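You operate a simulated robot arm through the tools that you are given. There is no shell and no other tool. Be economical: measure what you need, move in short steps, check, and stop when the job is done.

Carry out the task below with a simulated two-armed robot. There is one attempt and no reset: what you move stays moved.

TASK
Put the orange pad by the incline on the top of the belt bench away on the handle end of the blue trolley's deck. Take the belt carton with the largest size on its label from the top of the belt bench and leave it on the back of the air bench. Put the small carton from the top of the belt bench on the drying rack bars. Fetch the red tomato punnet and set it on the shelf of the steel desk. Put the full refill bottle that says "foam" from the top of the belt bench on the top of the sheet table and the full refill bottle that says "cream" on the waist shelf of the stores rack. Put the yellow lemon punnet on the bottom shelf of the stores rack. Take the box on the top of the sheet table and put it away in the left pocket of the box jig. Stack the 22 MM white block from the top of the drain bench on top of the 17 MM white block. Take the divider on the top of the drain bench and put it away on the back end of the blue trolley's deck. Put the blue belt bundle on the bottom shelf of the stores rack. Press the green counter button three times. Do these in any order. Set down upright: belt carton, small carton, red tomato punnet, full refill bottle, yellow lemon punnet, divider.

The check looks at the end state, three seconds after you hand in, the way a careful person would. Anything else that was tipped, shoved, dropped, spilled or broken makes it a failure. Flat cloth is picked up by pressing the open fingertips on it (5 to 10 N) and closing them slowly along it; thin cloth reads only 2 to 8 mm in the jaws.

THE ROBOT
Two 7-joint arms with two-finger parallel grippers on one trunk, on a base that drives. Base frame: it is fixed to the floor where the robot stands at the start and does not move with it; the origin is under the middle of the robot, x ahead of it, y to its left, z up. Readings come in mm, rad, newtons and seconds.
The left shoulder is at the start at [60, 147, 543], the right one opposite. With the tool pointing down near the work surface each hand reaches from about 100 to 700 mm from the robot's upright axis, wherever it stands, measured 20 degrees to its own side. Places, roughly: back end of the blue trolley's deck [6100, -1100, 600]; back of the air bench (132x20 cm) [2420, -560, 860]; belt carton [750, -250, 1000]; blue belt bundle (17x5x5 cm) [2000, -3400, 900]; bottom shelf of the stores rack [-1400, -700, 300]; box [-1250, 2500, 750]; divider (16x5x10 cm) [1600, -3400, 900]; drying rack bars [2400, -3500, 900]; full refill bottle [500, -500, 1000]; green counter button [6600, 600, 900]; handle end of the blue trolley's deck [6100, -800, 600]; left pocket of the box jig (20x28 cm) [8700, -2840, 860]; orange pad by the incline (9x6x5 cm) [600, -200, 900]; red tomato punnet [1500, -250, 1000]; shelf of the steel desk [4800, 1000, 400]; small carton [1500, -250, 1000]; top of the sheet table [-1200, 2500, 700]; waist shelf of the stores rack [-1400, -700, 700]; white block [1750, -3500, 1000]; yellow lemon punnet [-1250, -1000, 750]. Payload 3.43 kg a hand.
The TCP of each hand is the grasp point between the finger pads, 30 mm short of the fingertips. In the tool frame z runs along the fingers and y along their closing line. Largest opening 94 mm; finger width 28, thickness 10; the body of the gripper, 50 by 96 mm, starts 55 mm behind the TCP.
Orientation is that of the tool frame in the base frame, as a unit quaternion [w, x, y, z]. With the fingers straight down and closing along the base's y, the tool's x points along the base's -x, its y along +y and its z along -z.

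THE INTERFACE
- The arms move only by the tool step_arm. It takes "left_moves", "right_moves" or both (then of equal length, played together; a hand with none holds still); each is text: rows parted by semicolons, each of 7 numbers parted by spaces: the turn, a rotation vector about the tool's x, y, z in rad, then the shift along the tool's x, y, z in m, then the finger opening in m, from 0 to 0.094. In form: rx ry rz tx ty tz hand; .... A call has 1 to 8 rows; each row shifts and turns the commanded pose from where the row before left it, along the tool's axes as they then stand. A row lasts 0.2 s, in which the tool goes at most 50 mm and 0.15 rad; a call with a longer step from one row to the next is refused whole, and so is a gripper value outside its range. Where a pose cannot be reached the arm comes as near as it can. A force on the tool above 40 N (or 10 N above the force at the start of the call, whichever is more), or a blocked arm, ends the call early, and 0.2 s more pass. The fingers move at their own pace (about 72 mm/s each) and stop on an object; they squeeze with about 29 N. The grip force told is the motor's: it shows also when the fingers shut on nothing. Time passes only in rows, and 0.2 s behind the last, so rows that do not move let the fingers close. It gives the time, the measured TCP pose, the force on the tool (base axes), the opening and the grip force at its end, in the units of the frame above (readings bear some noise), with the torque about the TCP (base axes, N m) and any sound that the robot's microphone picked up.
- Cameras (640 x 400 px; columns grow to the right, rows downward): "scene" is now at [57.9, -19.6, 1195.7]; the picture's right is [-0.22, -0.98, 0.00], its down [-0.38, 0.08, -0.92] and it looks along [0.90, -0.20, -0.39] (base axes); focal length 294 px, centre (320, 200). "left" rides on the left gripper at [76, -14, -103] in its tool frame; the picture's right is [0.18, 0.98, 0.00], its down [-0.75, 0.14, -0.64] and it looks along [-0.63, 0.12, 0.77] (tool axes); focal length 243 px, centre (320, 200). "right" rides on the right gripper at [76, 14, -103] in its tool frame; the picture's right is [-0.18, 0.98, 0.00], its down [-0.75, -0.14, -0.64] and it looks along [-0.63, -0.12, 0.77] (tool axes); focal length 243 px, centre (320, 200). There is no depth. A picture from a camera that has moved, and an enlarged one, comes with that camera's place and axes in the base frame and with its lens.
- snapshot(camera): a new picture of that camera. The clock stands still meanwhile.
- slide_trunk(by): slides the trunk up (or, below 0, down) by that many mm; the arms and the scene camera ride with it, the base frame stays. It gives what a move gives, with no picture.
- base_move(legs): drives the robot by 1 to 6 legs, each [ahead, left, turn to the left] in mm, mm and rad, along the robot's own axes; the way and the turn of a leg run together, so that a leg with both is an arc; at most 1500 mm and 3.142 rad a leg. The arms and the cameras ride along, it lands a little off, and it stops where it bumps. It gives what a move gives.
- aim_head(pan, tilt): turns the head with the scene camera to pan (to the left, within 1.501 rad either way) and tilt (down, from -0.506 to 1.204), counted from straight ahead of the robot. It gives what a move gives.
- zoom(camera, box): a new picture of the part [left, top, right, bottom] of that camera's present view, enlarged. The clock stands still meanwhile.
- finish_job(): hands the job in; it is judged then, once.

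Work in short steps. Places have to be worked out from the pictures, the camera data and where the tool is seen: move nearer, look again, correct. Check each grasp and each placing, and mend what went wrong. You have 556 turns and 356 pictures in all, those below and enlarged ones among them. Open the grippers and draw the arms clear of the work before you hand the job in, unless the task says otherwise.

The tools are called after "Emit:" by a JSON object that holds its "api" and its "payload". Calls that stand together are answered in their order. step_arm: Moves the arms, as the interface text tells. Its arguments: {"type":"object","properties":{"left_moves":{"type":"string"},"right_moves":{"type":"string"}},"required":[]} The other tools are called the same way: slide_trunk (by) slides the trunk up or down; base_move (legs) drives the base; aim_head (pan, tilt) turns the head that bears the scene camera; snapshot (camera) takes a picture; zoom (camera, box) takes an enlarged picture of a part of a camera's view; finish_job () hands the job in.

At the start:

```text
time_s: 0.0
left_position: [311.4, 8.5, 1000.0]
left_tool_rot: [0.002, 0.0, 1.0, -0.001]
left_wrist_force: [-0.2, 0.5, 0.0]
left_torque: [0.0, -0.01, 0.0]
left_gripper_width: 93.9
left_grasp_force: 0.1
right_position: [278.1, -260.5, 999.8]
right_tool_rot: [0.0, 0.0, 1.0, 0.001]
right_wrist_force: [-0.6, 0.5, 0.6]
right_torque: [-0.03, 0.0, 0.02]
right_gripper_width: 93.7
right_grasp_force: 0.0
trunk travel left (down, up): [-250.0, 0.0]
robot x, y, heading: [2.4, 1.5, 0.001]
head pan, tilt: [-0.218, 0.396]
```

scene: 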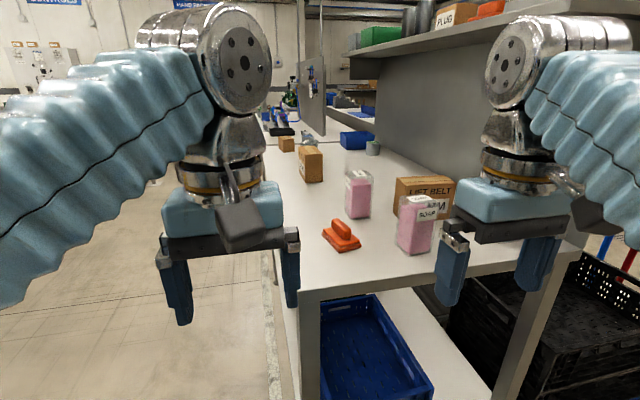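
right: 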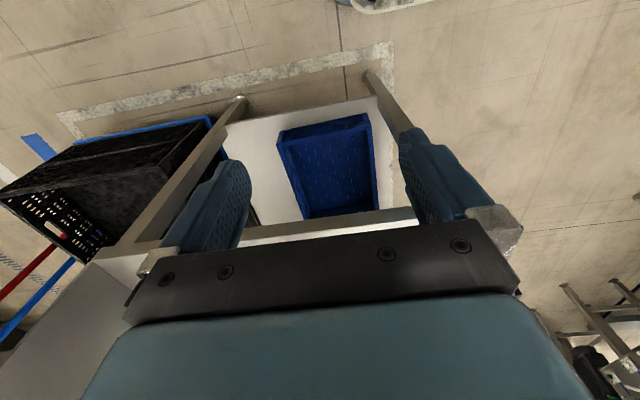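
left: 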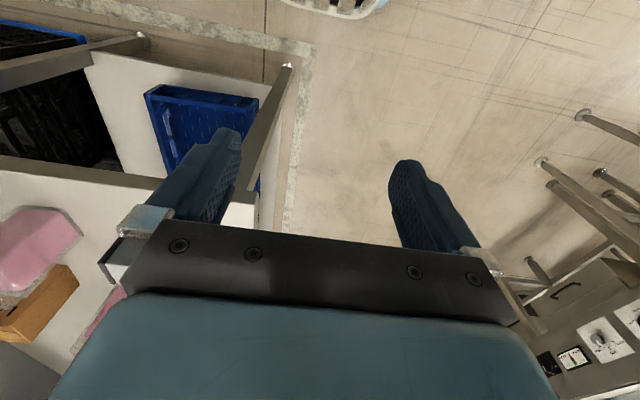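

I see the belt bench ahead with the pad, two bottles and cartons. I'll zoom in on the labels first.

Emit:
{"api": "zoom", "payload": {"camera": "scene", "box": [260, 120, 480, 260]}}

Emit:
{"api": "zoom", "payload": {"camera": "scene", "box": [250, 50, 410, 190]}}

```text
2.86 times, centred on (370, 190) of scene
camera zoom: at [57.9, -19.6, 1195.7], right [-0.22, -0.98, 0.0], down [-0.38, 0.08, -0.92], along [0.9, -0.2, -0.39], focal length 841 px, centre (177, 229)
```

zoom: 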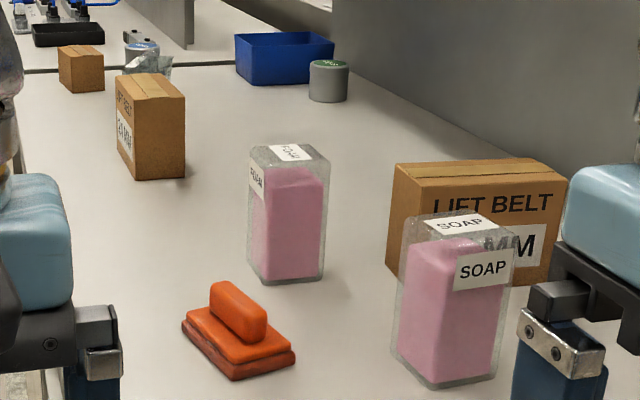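

```text
2.86 times, centred on (330, 120) of scene
camera zoom: at [57.9, -19.6, 1195.7], right [-0.22, -0.98, 0.0], down [-0.38, 0.08, -0.92], along [0.9, -0.2, -0.39], focal length 841 px, centre (291, 429)
```

zoom: 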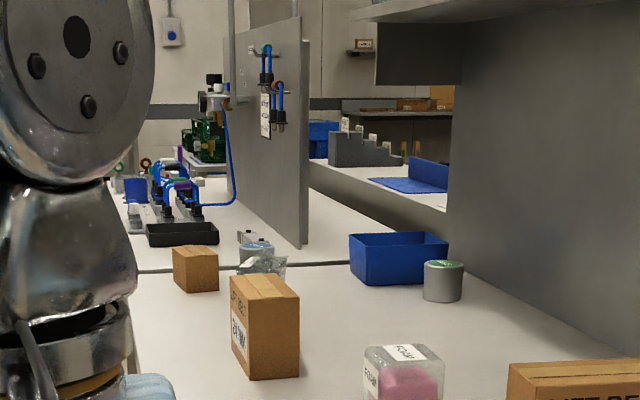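

Only SOAP and FOAM are visible; CREAM is still missing. I'll look around with the head.

Emit:
{"api": "aim_head", "payload": {"pan": -0.75, "tilt": 0.4}}

Emit:
{"api": "snapshot", "payload": {"camera": "scene"}}

Emit:
{"api": "aim_head", "payload": {"pan": -1.45, "tilt": 0.4}}

Emit:
{"api": "snapshot", "payload": {"camera": "scene"}}

Emit:
{"api": "aim_head", "payload": {"pan": 0.7, "tilt": 0.3}}

Emit:
{"api": "snapshot", "payload": {"camera": "scene"}}

Emit:
{"api": "aim_head", "payload": {"pan": 1.45, "tilt": 0.3}}

Emit:
{"api": "snapshot", "payload": {"camera": "scene"}}

```text
time_s: 0.9
left_position: [311.1, 9.0, 999.9]
left_tool_rot: [0.001, 0.0, 1.0, 0.0]
left_wrist_force: [-0.1, -0.6, -0.2]
left_torque: [-0.02, -0.01, 0.01]
left_gripper_width: 93.8
left_grasp_force: 0.0
right_position: [278.4, -258.9, 999.4]
right_tool_rot: [-0.001, 0.001, 1.0, 0.0]
right_wrist_force: [-0.2, 0.6, -0.1]
right_torque: [-0.01, 0.02, 0.02]
right_gripper_width: 94.1
right_grasp_force: 0.0
trunk travel left (down, up): [-250.0, 0.0]
robot x, y, heading: [1.0, -0.9, -0.001]
head pan, tilt: [-0.75, 0.4]
```

```text
350 pictures are left
camera scene: at [35.3, -62.7, 1195.4], right [-0.68, -0.73, 0.0], down [-0.28, 0.27, -0.92], along [0.67, -0.63, -0.39], focal length 294 px, centre (320, 200)
```

scene: 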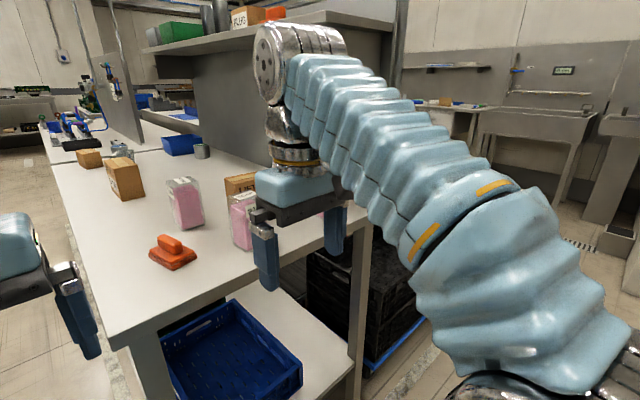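

```text
time_s: 2.0
left_position: [311.9, 8.8, 999.8]
left_tool_rot: [0.001, 0.0, 1.0, 0.0]
left_wrist_force: [0.3, -0.1, -0.1]
left_torque: [-0.02, -0.02, -0.01]
left_gripper_width: 93.8
left_grasp_force: 0.0
right_position: [279.1, -259.9, 999.2]
right_tool_rot: [0.0, -0.001, 1.0, 0.0]
right_wrist_force: [-0.7, -0.1, 0.6]
right_torque: [-0.01, 0.01, -0.01]
right_gripper_width: 93.8
right_grasp_force: 0.0
trunk travel left (down, up): [-250.0, 0.0]
robot x, y, heading: [2.3, 1.2, 0.001]
head pan, tilt: [-1.45, 0.4]
```

```text
349 pictures are left
camera scene: at [-21.3, -91.5, 1195.4], right [-0.99, -0.12, 0.0], down [-0.05, 0.39, -0.92], along [0.11, -0.91, -0.39], focal length 294 px, centre (320, 200)
```

scene: 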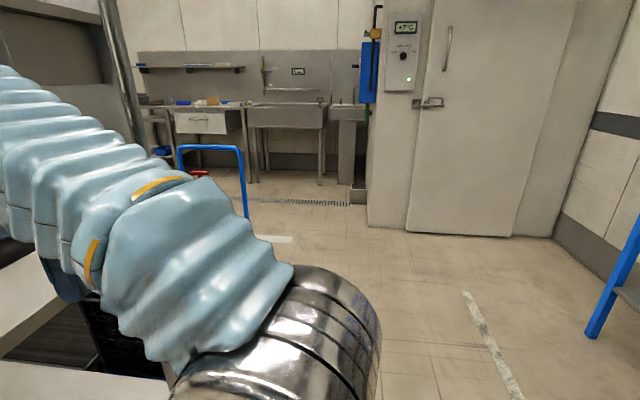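

```text
time_s: 4.0
left_position: [311.3, 8.8, 998.4]
left_tool_rot: [0.0, 0.0, 1.0, 0.0]
left_wrist_force: [0.7, 0.5, -0.6]
left_torque: [-0.01, -0.02, -0.01]
left_gripper_width: 93.9
left_grasp_force: 0.0
right_position: [278.9, -259.8, 1000.0]
right_tool_rot: [0.0, 0.0, 1.0, 0.0]
right_wrist_force: [0.1, -0.4, -0.3]
right_torque: [-0.03, 0.02, 0.03]
right_gripper_width: 94.0
right_grasp_force: 0.1
trunk travel left (down, up): [-250.0, 0.0]
robot x, y, heading: [-2.5, -2.7, 0.003]
head pan, tilt: [0.7, 0.3]
```

```text
348 pictures are left
camera scene: at [38.9, 60.6, 1204.7], right [0.64, -0.77, 0.0], down [-0.23, -0.19, -0.96], along [0.73, 0.61, -0.3], focal length 294 px, centre (320, 200)
```

scene: 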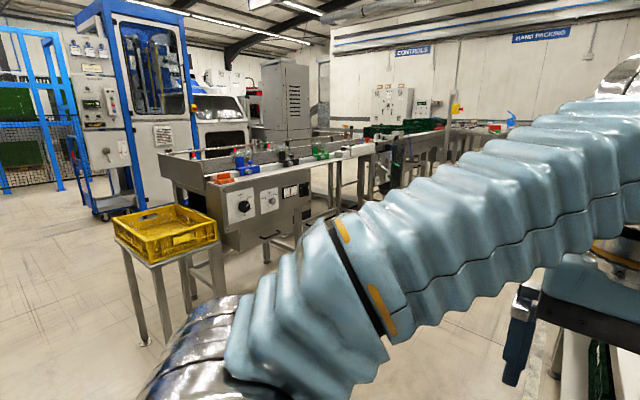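

```text
time_s: 5.2
left_position: [310.8, 9.1, 999.6]
left_tool_rot: [0.001, 0.0, 1.0, -0.001]
left_wrist_force: [0.2, 0.3, 0.8]
left_torque: [0.01, -0.02, 0.0]
left_gripper_width: 94.1
left_grasp_force: 0.0
right_position: [278.0, -259.9, 999.7]
right_tool_rot: [-0.001, 0.0, 1.0, 0.0]
right_wrist_force: [0.0, -1.0, 0.3]
right_torque: [0.01, 0.05, -0.03]
right_gripper_width: 93.9
right_grasp_force: 0.1
trunk travel left (down, up): [-250.0, 0.0]
robot x, y, heading: [3.4, 1.2, -0.005]
head pan, tilt: [1.45, 0.3]
```

```text
347 pictures are left
camera scene: at [-21.2, 93.1, 1204.7], right [0.99, -0.12, 0.0], down [-0.04, -0.29, -0.96], along [0.12, 0.95, -0.3], focal length 294 px, centre (320, 200)
```

scene: 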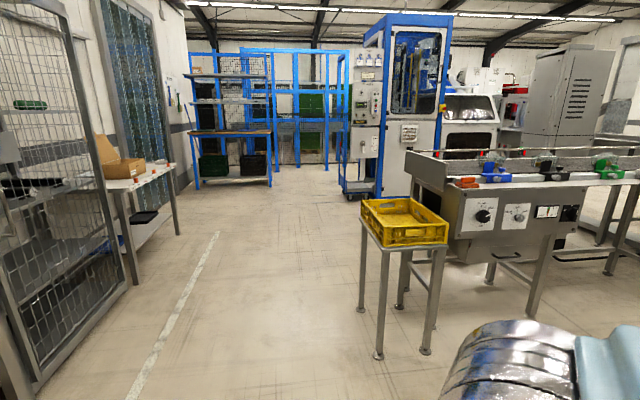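

The bench top is around z≈860 with its left edge near y≈-80. I'll go round to its left (operator) side and face it, so I can see everything on it.

Emit:
{"api": "base_move", "payload": {"legs": [[0, 520, 0], [700, 0, 0], [0, 0, -1.571]]}}

Emit:
{"api": "aim_head", "payload": {"pan": 0, "tilt": 0.45}}

Emit:
{"api": "snapshot", "payload": {"camera": "scene"}}

```text
time_s: 15.5
left_position: [711.3, 211.0, 1000.8]
left_tool_rot: [0.001, 0.71, 0.704, -0.001]
left_wrist_force: [-0.2, -0.7, 0.4]
left_torque: [0.01, 0.02, -0.05]
left_gripper_width: 94.0
left_grasp_force: 0.0
right_position: [443.9, 244.4, 999.0]
right_tool_rot: [0.0, 0.71, 0.704, 0.0]
right_wrist_force: [0.3, 0.0, 0.4]
right_torque: [0.0, 0.0, -0.02]
right_gripper_width: 93.9
right_grasp_force: 0.0
trunk travel left (down, up): [-250.0, 0.0]
robot x, y, heading: [706.6, 519.3, -1.582]
head pan, tilt: [1.45, 0.3]
```

```text
time_s: 17.1
left_position: [711.7, 209.5, 999.1]
left_tool_rot: [0.0, 0.71, 0.704, -0.001]
left_wrist_force: [-0.9, 0.8, -0.3]
left_torque: [-0.03, 0.02, 0.03]
left_gripper_width: 93.9
left_grasp_force: 0.1
right_position: [442.8, 245.5, 999.0]
right_tool_rot: [0.0, 0.709, 0.705, 0.0]
right_wrist_force: [-0.1, 0.2, 0.3]
right_torque: [0.0, 0.01, 0.03]
right_gripper_width: 94.0
right_grasp_force: 0.1
trunk travel left (down, up): [-250.0, 0.0]
robot x, y, heading: [705.1, 521.6, -1.579]
head pan, tilt: [0.0, 0.45]
```

```text
346 pictures are left
camera scene: at [702.3, 460.4, 1190.7], right [-1.0, 0.01, 0.0], down [0.0, 0.44, -0.9], along [-0.01, -0.9, -0.44], focal length 294 px, centre (320, 200)
```

scene: 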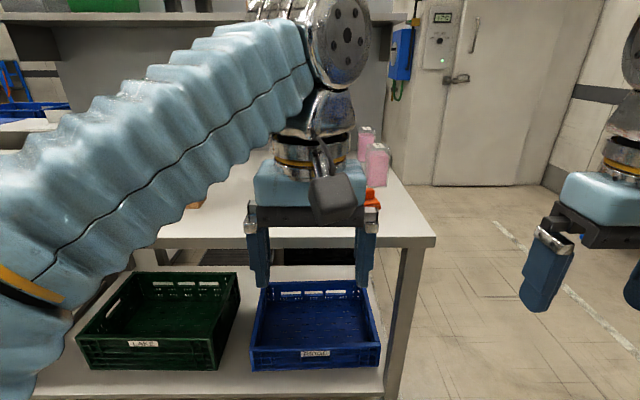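

The arms block the view. There's clear floor in front of me, so I'll lower both hands and spread them a bit.

Emit:
{"api": "step_arm", "payload": {"left_moves": "0 0 0 0 0.025 0.04 0.094; 0 0 0 0 0.025 0.04 0.094; 0 0 0 0 0.025 0.04 0.094; 0 0 0 0 0.025 0.04 0.094; 0 0 0 0 0.025 0.04 0.094; 0 0 0 0 0.025 0.04 0.094; 0 0 0 0 0.025 0.04 0.094; 0 0 0 0 0 0.04 0.094", "right_moves": "0 0 0 0 -0.01 0.04 0.094; 0 0 0 0 -0.01 0.04 0.094; 0 0 0 0 -0.01 0.04 0.094; 0 0 0 0 -0.01 0.04 0.094; 0 0 0 0 -0.01 0.04 0.094; 0 0 0 0 0 0.04 0.094; 0 0 0 0 0 0.04 0.094; 0 0 0 0 0 0.04 0.094"}}

Emit:
{"api": "snapshot", "payload": {"camera": "scene"}}

```text
time_s: 18.9
left_position: [885.1, 208.8, 679.3]
left_tool_rot: [0.0, 0.71, 0.705, -0.001]
left_wrist_force: [0.6, -0.5, 0.8]
left_torque: [0.01, 0.01, 0.0]
left_gripper_width: 94.1
left_grasp_force: 0.1
right_position: [394.2, 246.4, 679.0]
right_tool_rot: [-0.001, 0.71, 0.705, 0.001]
right_wrist_force: [0.2, 0.1, -1.3]
right_torque: [0.0, 0.01, 0.01]
right_gripper_width: 94.0
right_grasp_force: 0.0
trunk travel left (down, up): [-250.0, 0.0]
robot x, y, heading: [707.4, 521.1, -1.58]
head pan, tilt: [0.0, 0.45]
```

```text
345 pictures are left
camera scene: at [702.5, 460.7, 1190.8], right [-1.0, 0.01, 0.0], down [0.0, 0.43, -0.9], along [-0.01, -0.9, -0.43], focal length 294 px, centre (320, 200)
```

scene: 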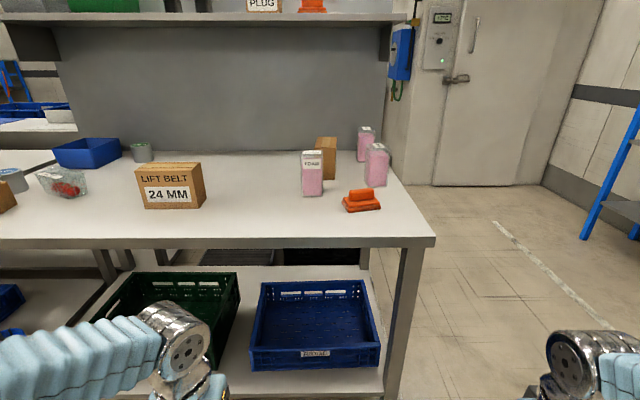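

Now everything is visible. Zooming on the right and left parts of the bench.

Emit:
{"api": "zoom", "payload": {"camera": "scene", "box": [280, 110, 440, 220]}}

Emit:
{"api": "zoom", "payload": {"camera": "scene", "box": [0, 110, 220, 250]}}

Emit:
{"api": "aim_head", "payload": {"pan": 0.8, "tilt": 0.4}}

Emit:
{"api": "snapshot", "payload": {"camera": "scene"}}

```text
3.64 times, centred on (360, 165) of scene
camera zoom: at [702.5, 460.7, 1190.8], right [-1.0, 0.01, 0.0], down [0.0, 0.43, -0.9], along [-0.01, -0.9, -0.43], focal length 1071 px, centre (174, 327)
```

zoom: 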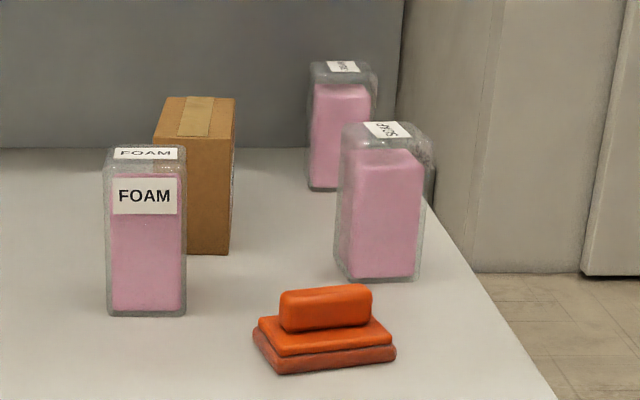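

```text
2.86 times, centred on (110, 180) of scene
camera zoom: at [702.5, 460.7, 1190.8], right [-1.0, 0.01, 0.0], down [0.0, 0.43, -0.9], along [-0.01, -0.9, -0.43], focal length 841 px, centre (920, 257)
```

zoom: 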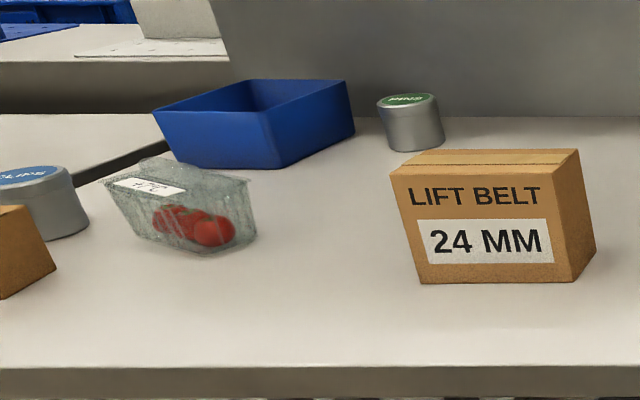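

```text
time_s: 20.0
left_position: [886.1, 208.9, 679.0]
left_tool_rot: [0.0, 0.71, 0.704, -0.002]
left_wrist_force: [0.0, -1.3, 0.3]
left_torque: [0.05, -0.03, -0.01]
left_gripper_width: 93.8
left_grasp_force: 0.0
right_position: [393.3, 247.3, 679.3]
right_tool_rot: [0.0, 0.709, 0.705, -0.001]
right_wrist_force: [0.1, -0.5, -0.6]
right_torque: [0.0, 0.0, 0.01]
right_gripper_width: 94.0
right_grasp_force: 0.0
trunk travel left (down, up): [-250.0, 0.0]
robot x, y, heading: [706.3, 522.4, -1.577]
head pan, tilt: [0.799, 0.4]
```

```text
342 pictures are left
camera scene: at [768.8, 487.2, 1195.4], right [-0.7, -0.71, 0.0], down [-0.28, 0.27, -0.92], along [0.66, -0.65, -0.39], focal length 294 px, centre (320, 200)
```

scene: 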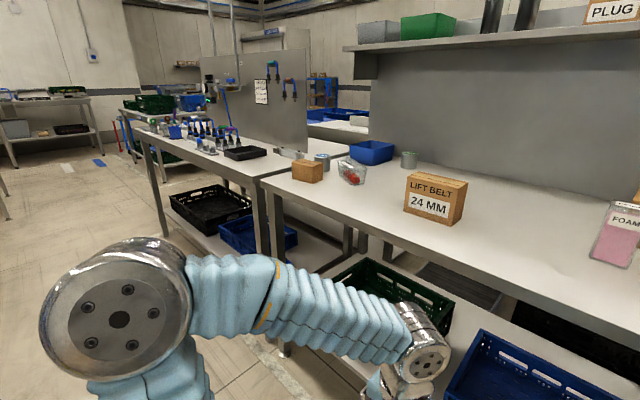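

Zoom tighter on the rear bottle's top label.

Emit:
{"api": "aim_head", "payload": {"pan": 0, "tilt": 0.45}}

Emit:
{"api": "zoom", "payload": {"camera": "scene", "box": [345, 118, 393, 148]}}

```text
time_s: 21.1
left_position: [886.0, 207.6, 680.1]
left_tool_rot: [0.0, 0.71, 0.705, -0.001]
left_wrist_force: [0.8, 0.3, -0.1]
left_torque: [0.01, -0.01, -0.04]
left_gripper_width: 94.0
left_grasp_force: 0.1
right_position: [393.0, 246.3, 678.9]
right_tool_rot: [0.0, 0.71, 0.705, 0.0]
right_wrist_force: [0.6, -0.9, 0.1]
right_torque: [0.01, 0.03, -0.03]
right_gripper_width: 94.0
right_grasp_force: 0.1
trunk travel left (down, up): [-250.0, 0.0]
robot x, y, heading: [704.2, 523.8, -1.577]
head pan, tilt: [0.0, 0.45]
```

```text
13.33 times, centred on (369, 133) of scene
camera zoom: at [702.3, 460.4, 1190.7], right [-1.0, 0.01, 0.0], down [0.0, 0.44, -0.9], along [-0.01, -0.9, -0.44], focal length 3926 px, centre (-333, 1093)
```

zoom: 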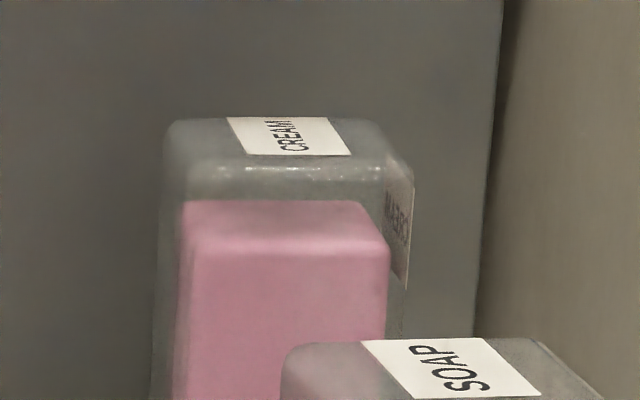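

CREAM is the rear bottle, FOAM the front one at about (715,-278), base z≈860, 57 mm wide and 125 tall. I raise the left hand, then shift the base so that the left hand can reach FOAM.

Emit:
{"api": "step_arm", "payload": {"left_moves": "0 0 0 0 0 -0.048 0.094; 0 0 0 0 0 -0.048 0.094; 0 0 0 0 0 -0.048 0.094; 0 0 0 0 0 -0.048 0.094; 0 0 0 0 0 -0.048 0.094; 0 0 0 0 0 -0.048 0.094; 0 0 0 0 0 -0.048 0.094; 0 0 0 0 0 -0.048 0.094"}}

Emit:
{"api": "base_move", "payload": {"legs": [[0, -180, 0.008], [150, 0, 0]]}}

Emit:
{"api": "snapshot", "payload": {"camera": "scene"}}

Emit:
{"api": "snapshot", "payload": {"camera": "left"}}

```text
time_s: 22.9
left_position: [888.5, 210.7, 984.9]
left_tool_rot: [0.0, 0.709, 0.705, -0.003]
left_wrist_force: [0.1, 0.4, -0.1]
left_torque: [-0.03, -0.04, -0.02]
left_gripper_width: 94.3
left_grasp_force: 0.1
left hand out of reach, approached as far as the arm can: row 7, 8
right_position: [392.3, 246.4, 679.6]
right_tool_rot: [0.0, 0.71, 0.704, 0.0]
right_wrist_force: [0.4, 0.1, -0.5]
right_torque: [0.01, 0.02, 0.03]
right_gripper_width: 94.0
right_grasp_force: 0.1
trunk travel left (down, up): [-250.0, 0.0]
robot x, y, heading: [704.9, 521.3, -1.579]
head pan, tilt: [0.0, 0.45]
```

```text
time_s: 25.4
left_position: [711.0, 61.8, 984.2]
left_tool_rot: [0.0, 0.705, 0.709, -0.004]
left_wrist_force: [0.3, 0.3, -0.5]
left_torque: [0.0, 0.0, -0.02]
left_gripper_width: 93.8
left_grasp_force: 0.2
right_position: [216.3, 91.6, 679.0]
right_tool_rot: [0.001, 0.706, 0.708, 0.0]
right_wrist_force: [-0.7, 0.1, 0.3]
right_torque: [0.01, -0.02, -0.01]
right_gripper_width: 94.2
right_grasp_force: 0.1
trunk travel left (down, up): [-250.0, 0.0]
robot x, y, heading: [526.7, 369.2, -1.565]
head pan, tilt: [0.0, 0.45]
```

```text
340 pictures are left
camera scene: at [523.5, 310.3, 1190.7], right [-1.0, 0.0, 0.0], down [0.0, 0.44, -0.9], along [0.0, -0.9, -0.44], focal length 294 px, centre (320, 200)
```

scene: 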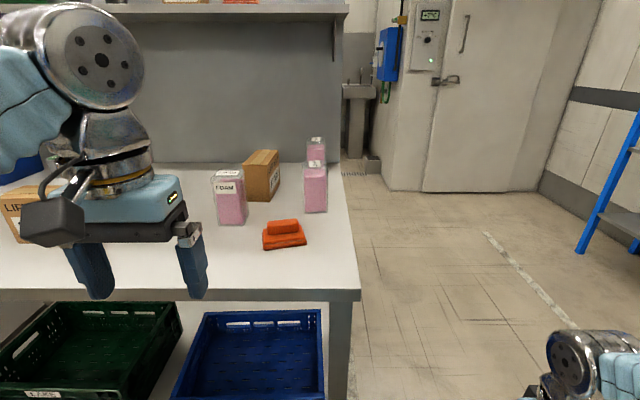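

```text
339 pictures are left
camera left: at [698.2, 138.2, 1085.6], right [0.98, 0.19, -0.01], down [0.15, -0.75, 0.65], along [0.12, -0.64, -0.76], focal length 243 px, centre (320, 200)
```

left: 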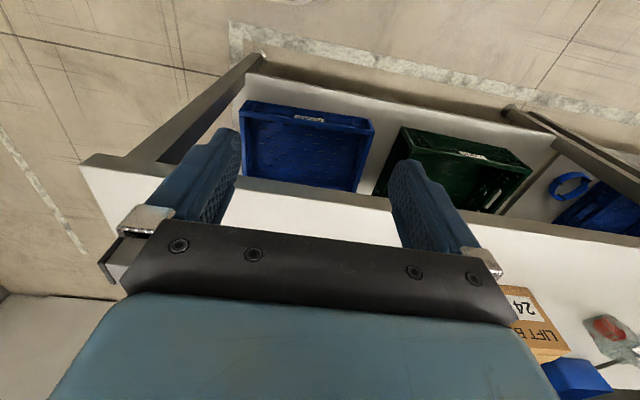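

FOAM is confirmed at x≈715, y≈-270. The reach ceiling keeps tips near bottle-top height, so I slide the open fingers in straddling it from the front at TCP z≈948.

Emit:
{"api": "step_arm", "payload": {"left_moves": "0 0 0 0 0.004 0.036 0.094; 0 0 0 -0.046 0 0 0.094; 0 0 0 -0.046 0 0 0.094; 0 0 0 -0.046 0 0 0.094; 0 0 0 -0.046 0 0 0.094; 0 0 0 -0.046 0 0 0.094; 0 0 0 -0.03 0 0 0.094"}}

Emit:
{"api": "snapshot", "payload": {"camera": "left"}}

Emit:
{"api": "snapshot", "payload": {"camera": "scene"}}

```text
time_s: 27.0
left_position: [716.5, -143.5, 949.6]
left_tool_rot: [0.001, 0.706, 0.708, -0.005]
left_wrist_force: [-0.9, -0.3, 0.0]
left_torque: [0.0, 0.01, 0.0]
left_gripper_width: 93.7
left_grasp_force: 0.1
left hand out of reach, approached as far as the arm can: row 6, 7
right_position: [215.5, 91.9, 679.4]
right_tool_rot: [0.001, 0.706, 0.708, -0.001]
right_wrist_force: [-0.3, -0.3, 0.0]
right_torque: [0.03, 0.02, -0.02]
right_gripper_width: 93.9
right_grasp_force: 0.0
trunk travel left (down, up): [-250.0, 0.0]
robot x, y, heading: [526.4, 370.2, -1.568]
head pan, tilt: [0.0, 0.45]
```

```text
338 pictures are left
camera left: at [703.1, -67.3, 1050.7], right [0.98, 0.19, -0.01], down [0.15, -0.75, 0.65], along [0.12, -0.64, -0.76], focal length 243 px, centre (320, 200)
```

left: 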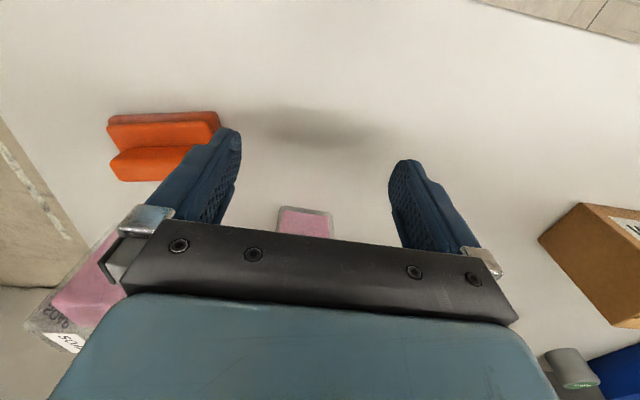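

```text
337 pictures are left
camera scene: at [523.5, 310.2, 1190.8], right [-1.0, 0.0, 0.0], down [0.0, 0.44, -0.9], along [0.0, -0.9, -0.44], focal length 294 px, centre (320, 200)
```

scene: 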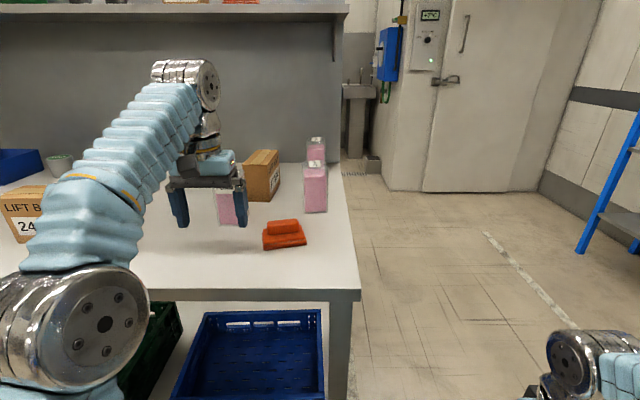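

The arm is stretched at 510 mm; I need about 127 mm more. I'll check the clearance under me before driving closer.

Emit:
{"api": "aim_head", "payload": {"pan": 0, "tilt": 1.2}}

Emit:
{"api": "snapshot", "payload": {"camera": "scene"}}

```text
time_s: 28.1
left_position: [715.9, -143.2, 949.1]
left_tool_rot: [0.001, 0.705, 0.709, -0.004]
left_wrist_force: [-1.0, 0.1, 0.1]
left_torque: [0.01, -0.03, -0.03]
left_gripper_width: 94.0
left_grasp_force: 0.1
right_position: [216.1, 92.5, 678.8]
right_tool_rot: [0.0, 0.706, 0.708, 0.0]
right_wrist_force: [0.5, 0.5, 0.0]
right_torque: [-0.01, 0.01, 0.0]
right_gripper_width: 93.8
right_grasp_force: 0.1
trunk travel left (down, up): [-250.0, 0.0]
robot x, y, heading: [523.7, 369.1, -1.57]
head pan, tilt: [0.0, 1.201]
```

```text
336 pictures are left
camera scene: at [523.4, 345.9, 1132.6], right [-1.0, 0.0, 0.0], down [0.0, 0.93, -0.36], along [0.0, -0.36, -0.93], focal length 294 px, centre (320, 200)
```

scene: 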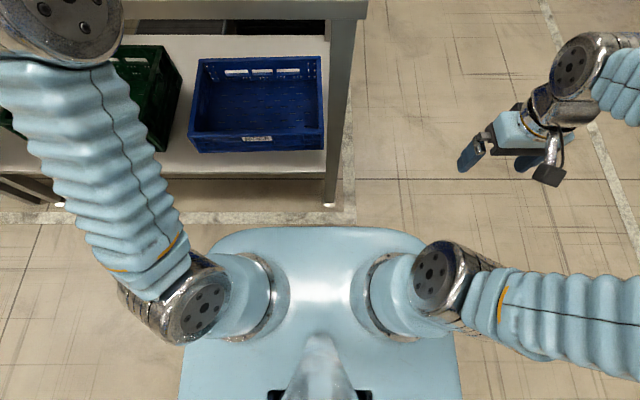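

The base front is ~185 mm ahead of the axis, so 125 mm more is safe. Driving in so the fingers straddle FOAM.

Emit:
{"api": "base_move", "payload": {"legs": [[80, 0, 0]]}}

Emit:
{"api": "aim_head", "payload": {"pan": 0.2, "tilt": 0.55}}

Emit:
{"api": "snapshot", "payload": {"camera": "left"}}

Emit:
{"api": "snapshot", "payload": {"camera": "scene"}}

```text
time_s: 29.2
left_position: [717.4, -224.4, 948.9]
left_tool_rot: [0.001, 0.706, 0.709, -0.005]
left_wrist_force: [-0.6, 0.3, -0.4]
left_torque: [-0.02, 0.01, -0.01]
left_gripper_width: 93.9
left_grasp_force: 0.0
right_position: [216.9, 10.9, 679.9]
right_tool_rot: [0.0, 0.707, 0.708, 0.0]
right_wrist_force: [-1.2, -0.3, 0.1]
right_torque: [-0.03, 0.06, 0.01]
right_gripper_width: 93.8
right_grasp_force: 0.1
trunk travel left (down, up): [-250.0, 0.0]
robot x, y, heading: [527.5, 287.3, -1.567]
head pan, tilt: [0.0, 1.201]
```

```text
time_s: 30.2
left_position: [716.0, -225.3, 949.0]
left_tool_rot: [0.001, 0.705, 0.709, -0.004]
left_wrist_force: [0.1, 0.0, -1.0]
left_torque: [0.0, 0.0, 0.0]
left_gripper_width: 94.2
left_grasp_force: 0.2
right_position: [216.4, 11.2, 680.1]
right_tool_rot: [0.0, 0.706, 0.708, -0.001]
right_wrist_force: [0.4, -0.2, 0.0]
right_torque: [-0.01, 0.01, 0.0]
right_gripper_width: 93.9
right_grasp_force: 0.2
trunk travel left (down, up): [-250.0, 0.0]
robot x, y, heading: [524.4, 291.6, -1.568]
head pan, tilt: [0.201, 0.55]
```

```text
335 pictures are left
camera left: at [703.3, -149.0, 1050.3], right [0.98, 0.19, -0.01], down [0.15, -0.75, 0.65], along [0.12, -0.64, -0.76], focal length 243 px, centre (320, 200)
```

left: 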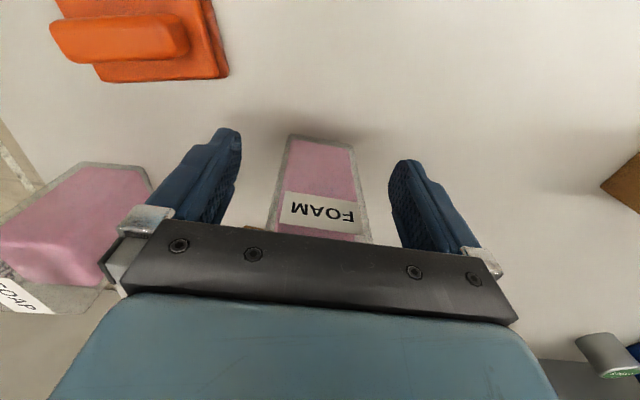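

```text
334 pictures are left
camera scene: at [541.5, 232.6, 1181.6], right [-0.98, -0.2, 0.0], down [-0.11, 0.51, -0.85], along [0.17, -0.83, -0.52], focal length 294 px, centre (320, 200)
```

scene: 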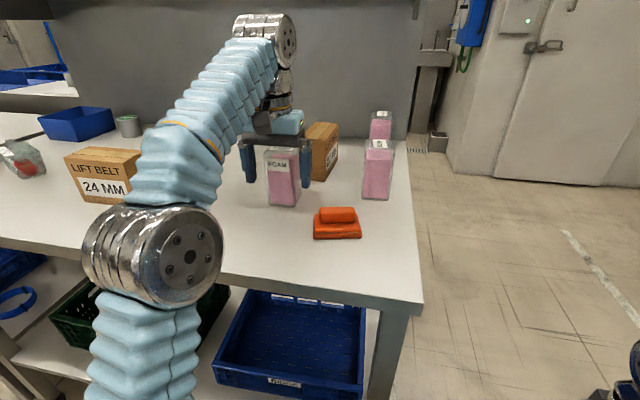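

Well aligned. Another 45 mm forward, then close.

Emit:
{"api": "base_move", "payload": {"legs": [[45, 0, 0]]}}

Emit:
{"api": "step_arm", "payload": {"left_moves": "0 0 0 0 0 0 0.04; 0 0 0 0 0 0 0.04; 0 0 0 0 0 0 0.04; 0 0 0 0 0 0 0.04"}}

Emit:
{"api": "snapshot", "payload": {"camera": "left"}}

```text
time_s: 31.1
left_position: [716.2, -270.7, 949.9]
left_tool_rot: [0.0, 0.706, 0.708, -0.004]
left_wrist_force: [-0.7, 0.4, -0.1]
left_torque: [-0.04, -0.01, 0.05]
left_gripper_width: 93.8
left_grasp_force: 0.1
right_position: [216.9, -34.8, 679.0]
right_tool_rot: [0.0, 0.706, 0.708, 0.0]
right_wrist_force: [0.0, 0.1, 0.5]
right_torque: [0.0, -0.02, 0.06]
right_gripper_width: 93.6
right_grasp_force: 0.2
trunk travel left (down, up): [-250.0, 0.0]
robot x, y, heading: [525.4, 250.4, -1.569]
head pan, tilt: [0.201, 0.55]
```

```text
time_s: 32.1
left_position: [716.5, -271.0, 949.8]
left_tool_rot: [0.001, 0.706, 0.708, -0.003]
left_wrist_force: [1.0, -1.7, 2.5]
left_torque: [-0.04, -0.28, -0.03]
left_gripper_width: 62.0
left_grasp_force: 28.7
right_position: [215.1, -33.7, 678.4]
right_tool_rot: [0.0, 0.706, 0.708, -0.001]
right_wrist_force: [0.4, 0.6, 0.1]
right_torque: [0.03, 0.02, -0.03]
right_gripper_width: 93.9
right_grasp_force: 0.0
trunk travel left (down, up): [-250.0, 0.0]
robot x, y, heading: [525.6, 242.8, -1.57]
head pan, tilt: [0.201, 0.55]
```

```text
333 pictures are left
camera left: at [703.0, -194.4, 1050.3], right [0.98, 0.19, -0.01], down [0.15, -0.75, 0.65], along [0.12, -0.64, -0.76], focal length 243 px, centre (320, 200)
```

left: 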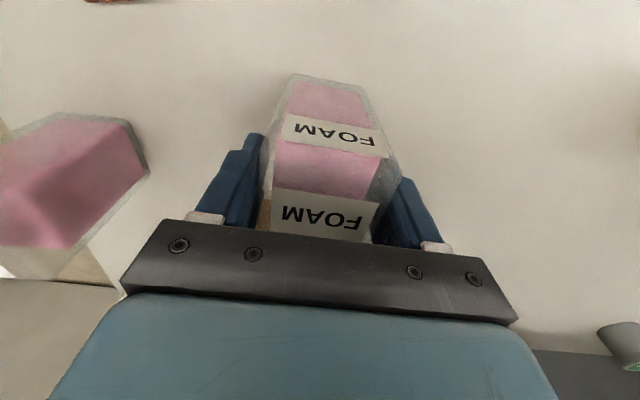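

Gripped (62 mm). Lift and draw back diagonally, then check.

Emit:
{"api": "step_arm", "payload": {"left_moves": "0 0 0 0.01 0 -0.015 0.04; 0 0 0 0.03 0 -0.02 0.04; 0 0 0 0.04 0 -0.015 0.04; 0 0 0 0.045 0 0 0.04; 0 0 0 0.045 0 0 0.04; 0 0 0 0.045 0 0 0.04; 0 0 0 0.045 0 0 0.04"}}

Emit:
{"api": "snapshot", "payload": {"camera": "scene"}}

```text
time_s: 33.7
left_position: [716.8, -20.0, 981.3]
left_tool_rot: [0.001, 0.705, 0.709, -0.003]
left_wrist_force: [0.4, -1.5, -2.4]
left_torque: [0.04, 0.05, 0.01]
left_gripper_width: 62.2
left_grasp_force: 28.8
left hand out of reach, approached as far as the arm can: row 1
right_position: [216.7, -34.7, 679.2]
right_tool_rot: [-0.001, 0.707, 0.708, 0.001]
right_wrist_force: [-1.1, -0.3, -0.1]
right_torque: [0.07, 0.02, -0.02]
right_gripper_width: 94.0
right_grasp_force: 0.1
trunk travel left (down, up): [-250.0, 0.0]
robot x, y, heading: [528.7, 246.8, -1.569]
head pan, tilt: [0.201, 0.55]
```

```text
332 pictures are left
camera scene: at [542.3, 186.1, 1181.6], right [-0.98, -0.2, 0.0], down [-0.11, 0.51, -0.85], along [0.17, -0.83, -0.52], focal length 294 px, centre (320, 200)
```

scene: 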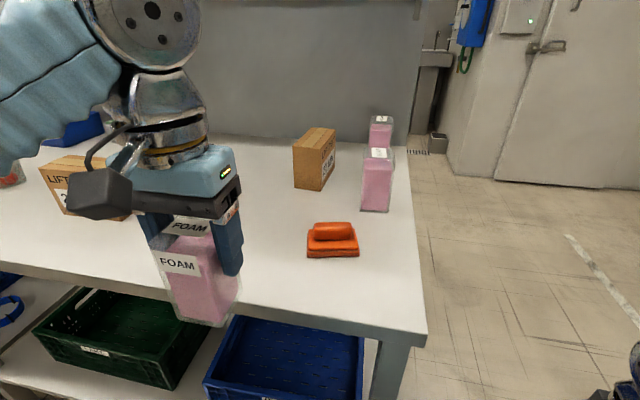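

FOAM is held cleanly. Now drive round to the bench end and face +x to take CREAM.

Emit:
{"api": "base_move", "payload": {"legs": [[-270, 0, 0], [0, -525, 0], [960, 0, 0], [0, 0, 1.569]]}}

Emit:
{"api": "aim_head", "payload": {"pan": 0, "tilt": 0.5}}

Emit:
{"api": "snapshot", "payload": {"camera": "scene"}}

```text
time_s: 46.7
left_position: [259.1, -261.2, 982.0]
left_tool_rot: [0.002, 0.003, 1.0, -0.003]
left_wrist_force: [-0.3, 0.0, -2.2]
left_torque: [-0.01, 0.0, -0.02]
left_gripper_width: 62.5
left_grasp_force: 29.1
right_position: [268.2, -761.7, 679.4]
right_tool_rot: [0.0, 0.004, 1.0, 0.0]
right_wrist_force: [0.2, 1.1, 0.0]
right_torque: [0.0, 0.02, 0.02]
right_gripper_width: 93.8
right_grasp_force: 0.0
trunk travel left (down, up): [-250.0, 0.0]
robot x, y, heading: [-5.4, -447.7, -0.007]
head pan, tilt: [0.201, 0.55]
```

```text
time_s: 47.5
left_position: [259.8, -262.5, 981.8]
left_tool_rot: [0.003, 0.003, 1.0, -0.003]
left_wrist_force: [-0.9, 1.0, -4.1]
left_torque: [0.01, 0.02, -0.01]
left_gripper_width: 62.5
left_grasp_force: 28.7
right_position: [267.7, -761.9, 680.0]
right_tool_rot: [0.0, 0.005, 1.0, 0.0]
right_wrist_force: [0.6, -0.8, -0.2]
right_torque: [-0.01, 0.05, 0.02]
right_gripper_width: 94.1
right_grasp_force: 0.1
trunk travel left (down, up): [-250.0, 0.0]
robot x, y, heading: [-8.2, -449.6, -0.011]
head pan, tilt: [0.0, 0.499]
```

```text
331 pictures are left
camera scene: at [51.4, -449.1, 1186.2], right [-0.01, -1.0, 0.0], down [-0.48, 0.0, -0.88], along [0.88, -0.01, -0.48], focal length 294 px, centre (320, 200)
```

scene: 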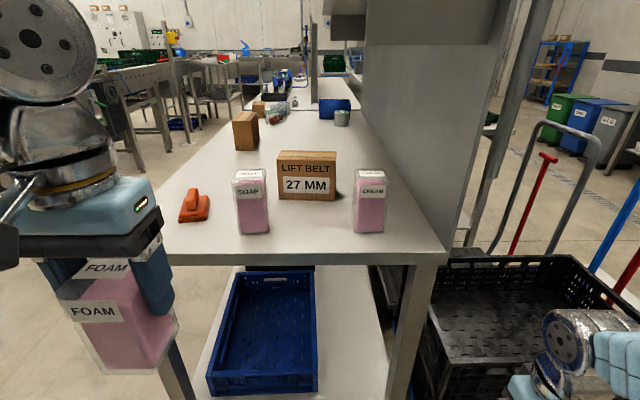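

The hidden carton reads 27 MM, so it's the largest. CREAM stands at about (548,-550) near the back panel and shelf, so I'll grasp it with the right hand pitched ~60° forward. First raise and pitch the hand.

Emit:
{"api": "step_arm", "payload": {"right_moves": "0 0 0 0 0 -0.05 0.094; 0 0 0 0 0 -0.05 0.094; 0 0 0 0 0 -0.05 0.094; 0 0 0 0 0 -0.05 0.094; 0 0 0 0 0 -0.05 0.094; 0 0 0 0 0.05 0 0.094; 0 0 0 0 0.05 0 0.094; 0 0 0 0 0.05 0 0.094"}}

Emit:
{"api": "step_arm", "payload": {"right_moves": "0 -0.15 0 0 0 0 0.094; 0 -0.15 0 0 0 0 0.094; 0 -0.15 0 0 0 0 0.094; 0 -0.15 0 0 0 0 0.094; 0 -0.15 0 0 0 0 0.094; 0 -0.15 0 0 0 0 0.094; 0 -0.147 0 0 0 0 0.094; 0 0 0 0 0.05 0 0.094"}}

Emit:
{"api": "snapshot", "payload": {"camera": "scene"}}

Emit:
{"api": "snapshot", "payload": {"camera": "right"}}

```text
time_s: 49.2
left_position: [259.9, -262.1, 981.9]
left_tool_rot: [0.003, 0.004, 1.0, -0.003]
left_wrist_force: [0.0, 0.0, -3.0]
left_torque: [0.04, -0.03, 0.01]
left_gripper_width: 62.3
left_grasp_force: 28.6
right_position: [269.8, -611.3, 930.9]
right_tool_rot: [0.0, 0.005, 1.0, 0.0]
right_wrist_force: [-0.3, -0.4, -0.3]
right_torque: [0.03, -0.01, 0.0]
right_gripper_width: 93.9
right_grasp_force: 0.0
trunk travel left (down, up): [-250.0, 0.0]
robot x, y, heading: [-8.4, -449.1, -0.005]
head pan, tilt: [0.0, 0.499]
```

```text
time_s: 51.0
left_position: [259.4, -262.4, 982.0]
left_tool_rot: [0.004, 0.004, 1.0, -0.002]
left_wrist_force: [0.1, -0.3, -3.7]
left_torque: [0.04, -0.03, 0.01]
left_gripper_width: 62.2
left_grasp_force: 28.7
right_position: [269.8, -563.0, 929.1]
right_tool_rot: [0.499, 0.004, 0.866, -0.002]
right_wrist_force: [-0.1, 0.1, -0.4]
right_torque: [0.0, 0.02, -0.01]
right_gripper_width: 93.9
right_grasp_force: 0.0
trunk travel left (down, up): [-250.0, 0.0]
robot x, y, heading: [-8.8, -449.0, -0.003]
head pan, tilt: [0.0, 0.499]
```

```text
330 pictures are left
camera scene: at [51.2, -449.6, 1186.3], right [-0.01, -1.0, 0.0], down [-0.48, 0.0, -0.88], along [0.88, -0.01, -0.48], focal length 294 px, centre (320, 200)
```

scene: 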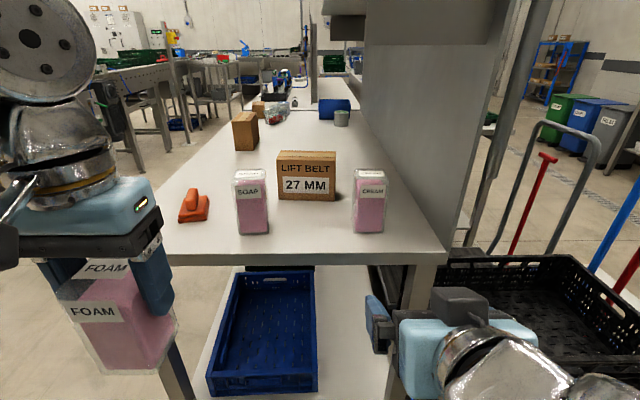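

```text
329 pictures are left
camera right: at [142.9, -546.8, 914.8], right [0.1, 0.98, 0.16], down [-0.18, -0.14, 0.97], along [0.98, -0.13, 0.16], focal length 243 px, centre (320, 200)
```

right: 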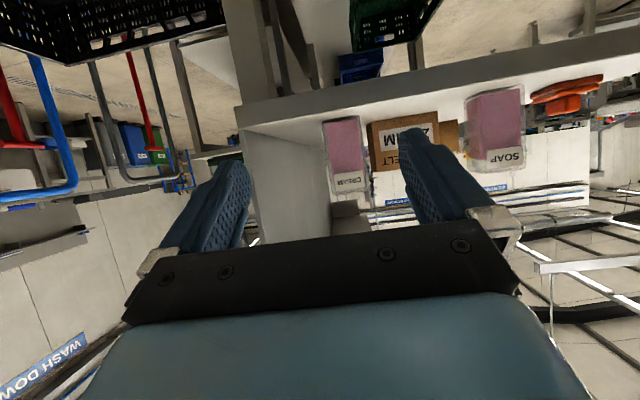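

CREAM lines up about 15 mm to the left. Advance horizontally most of the way and check.

Emit:
{"api": "step_arm", "payload": {"right_moves": "0 0 0 -0.023 0.015 0.0398 0.094; 0 0 0 -0.023 0 0.0398 0.094; 0 0 0 -0.023 0 0.0398 0.094; 0 0 0 -0.023 0 0.0398 0.094"}}

Emit:
{"api": "snapshot", "payload": {"camera": "right"}}

Emit:
{"api": "snapshot", "payload": {"camera": "scene"}}

```text
time_s: 52.0
left_position: [259.8, -262.2, 981.9]
left_tool_rot: [0.003, 0.004, 1.0, -0.003]
left_wrist_force: [-0.9, -0.5, -3.5]
left_torque: [-0.03, -0.03, 0.0]
left_gripper_width: 62.4
left_grasp_force: 29.0
right_position: [455.3, -547.9, 929.9]
right_tool_rot: [0.5, 0.004, 0.866, -0.002]
right_wrist_force: [-0.3, 0.6, 0.4]
right_torque: [0.02, -0.01, 0.02]
right_gripper_width: 94.2
right_grasp_force: 0.0
trunk travel left (down, up): [-250.0, 0.0]
robot x, y, heading: [-7.0, -450.9, -0.013]
head pan, tilt: [0.0, 0.499]
```

```text
328 pictures are left
camera right: at [327.2, -532.4, 914.5], right [0.1, 0.98, 0.16], down [-0.18, -0.14, 0.97], along [0.98, -0.13, 0.16], focal length 243 px, centre (320, 200)
```

right: 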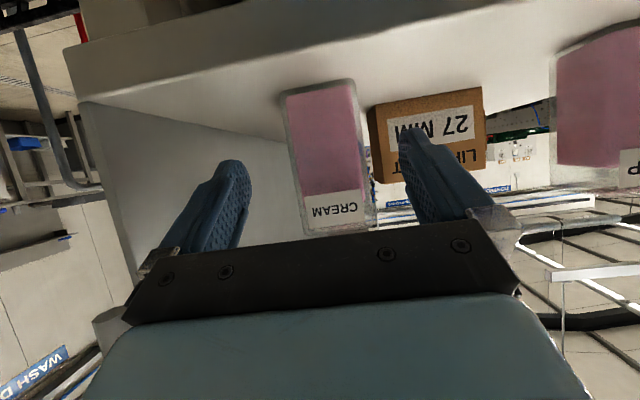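

```text
327 pictures are left
camera scene: at [51.1, -449.2, 1186.2], right [-0.01, -1.0, 0.0], down [-0.48, 0.0, -0.88], along [0.88, -0.01, -0.48], focal length 294 px, centre (320, 200)
```

scene: 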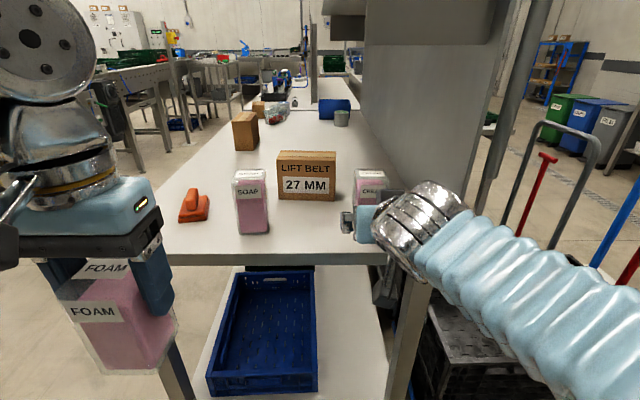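

Centred between the fingers. Advance the last 90 mm and close.

Emit:
{"api": "step_arm", "payload": {"right_moves": "0 0 0 -0.0225 0 0.039 0.094; 0 0 0 -0.0225 0 0.039 0.094; 0 0 0 0 0 0 0.04; 0 0 0 0 0 0 0.04; 0 0 0 0 0 0 0.04; 0 0 0 0 0 0 0.04"}}

Emit:
{"api": "snapshot", "payload": {"camera": "right"}}

```text
time_s: 53.5
left_position: [259.4, -262.3, 982.6]
left_tool_rot: [0.002, 0.004, 1.0, -0.003]
left_wrist_force: [-0.3, 0.0, -1.5]
left_torque: [0.02, 0.01, -0.01]
left_gripper_width: 62.3
left_grasp_force: 29.1
right_position: [544.6, -549.0, 928.4]
right_tool_rot: [0.5, 0.003, 0.866, -0.002]
right_wrist_force: [3.1, 1.6, 3.7]
right_torque: [0.07, -0.06, -0.01]
right_gripper_width: 62.2
right_grasp_force: 29.1
trunk travel left (down, up): [-250.0, 0.0]
robot x, y, heading: [-4.9, -448.0, -0.008]
head pan, tilt: [0.0, 0.499]
```

```text
326 pictures are left
camera right: at [417.0, -533.1, 914.0], right [0.1, 0.98, 0.16], down [-0.18, -0.14, 0.97], along [0.98, -0.13, 0.16], focal length 243 px, centre (320, 200)
```

right: 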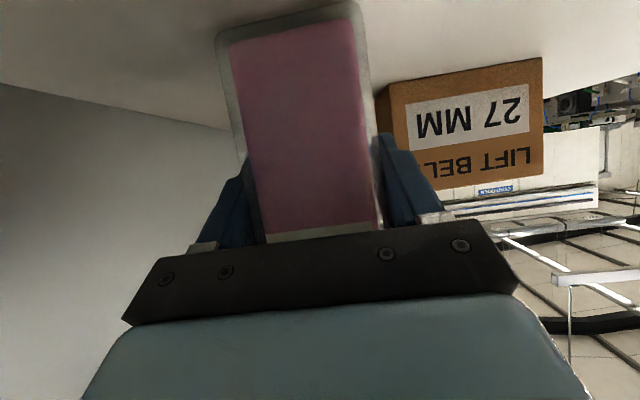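

CREAM gripped (62 mm). Lift 25 mm and retract.

Emit:
{"api": "step_arm", "payload": {"right_moves": "0 0 0 -0.0217 0 -0.0125 0.04; 0 0 0 0.023 0 -0.0398 0.04; 0 0 0 0.023 0 -0.0398 0.04; 0 0 0 0.023 0 -0.0398 0.04; 0 0 0 0.023 0 -0.0398 0.04; 0 0 0 0.023 0 -0.0398 0.04"}}

Emit:
{"api": "snapshot", "payload": {"camera": "scene"}}

```text
time_s: 54.9
left_position: [260.1, -262.3, 982.3]
left_tool_rot: [0.002, 0.004, 1.0, -0.003]
left_wrist_force: [-0.4, 0.2, -2.9]
left_torque: [0.01, 0.03, 0.03]
left_gripper_width: 62.2
left_grasp_force: 29.1
right_position: [315.4, -548.5, 954.0]
right_tool_rot: [0.5, 0.005, 0.866, -0.002]
right_wrist_force: [0.6, -0.1, -2.1]
right_torque: [0.0, 0.0, 0.01]
right_gripper_width: 62.1
right_grasp_force: 29.0
trunk travel left (down, up): [-250.0, 0.0]
robot x, y, heading: [-7.0, -445.7, -0.009]
head pan, tilt: [0.0, 0.499]
```

```text
325 pictures are left
camera scene: at [51.7, -449.2, 1186.3], right [-0.01, -1.0, 0.0], down [-0.48, 0.0, -0.88], along [0.88, -0.01, -0.48], focal length 294 px, centre (320, 200)
```

scene: 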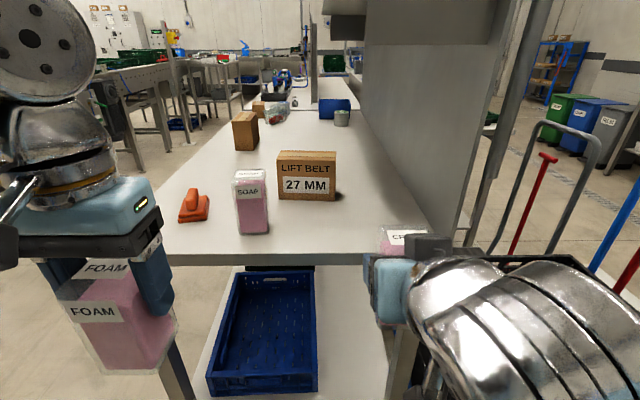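

Both bottles held. Back off and turn round to face the stores rack.

Emit:
{"api": "base_move", "payload": {"legs": [[-200, 0, 0], [0, 0, 3.14]]}}

Emit:
{"api": "snapshot", "payload": {"camera": "scene"}}

```text
time_s: 63.9
left_position: [-469.5, -641.4, 982.7]
left_tool_rot: [-0.002, 1.0, 0.008, -0.003]
left_wrist_force: [-1.1, -0.2, -3.7]
left_torque: [-0.02, 0.02, 0.01]
left_gripper_width: 62.5
left_grasp_force: 29.0
right_position: [-531.5, -356.3, 954.4]
right_tool_rot: [0.004, 0.867, 0.007, -0.499]
right_wrist_force: [0.7, -0.5, -2.5]
right_torque: [0.01, 0.0, 0.02]
right_gripper_width: 62.0
right_grasp_force: 29.4
trunk travel left (down, up): [-250.0, 0.0]
robot x, y, heading: [-209.0, -452.0, -3.131]
head pan, tilt: [0.0, 0.499]
```

```text
324 pictures are left
camera scene: at [-270.8, -447.7, 1186.2], right [-0.01, 1.0, 0.0], down [0.48, 0.01, -0.88], along [-0.88, -0.01, -0.48], focal length 294 px, centre (320, 200)
```

scene: 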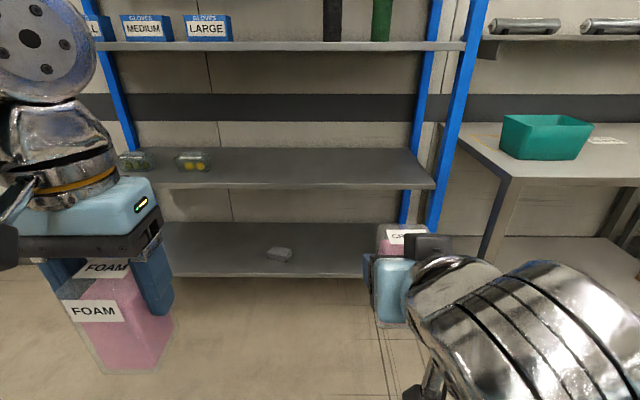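

The rack's waist shelf is free in the middle. Zoom on the punnets.

Emit:
{"api": "zoom", "payload": {"camera": "scene", "box": [100, 130, 240, 217]}}

Emit:
{"api": "zoom", "payload": {"camera": "scene", "box": [200, 140, 440, 290]}}

```text
4.57 times, centred on (170, 174) of scene
camera zoom: at [-270.8, -447.7, 1186.2], right [-0.01, 1.0, 0.0], down [0.48, 0.01, -0.88], along [-0.88, -0.01, -0.48], focal length 1346 px, centre (1006, 321)
```

zoom: 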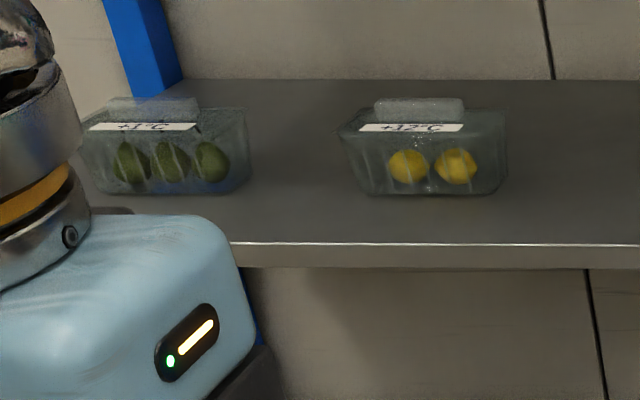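

```text
2.67 times, centred on (320, 215) of scene
camera zoom: at [-270.8, -447.7, 1186.2], right [-0.01, 1.0, 0.0], down [0.48, 0.01, -0.88], along [-0.88, -0.01, -0.48], focal length 785 px, centre (320, 160)
```

zoom: 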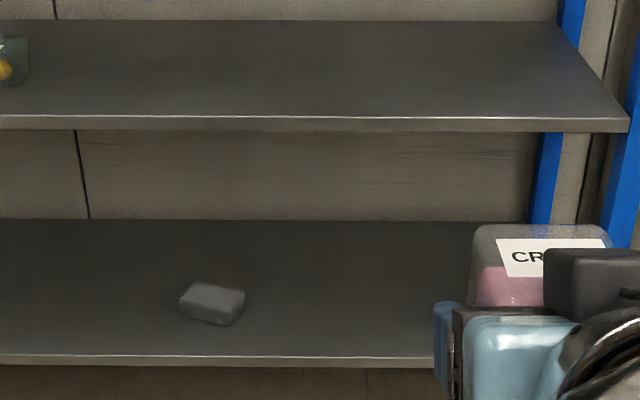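

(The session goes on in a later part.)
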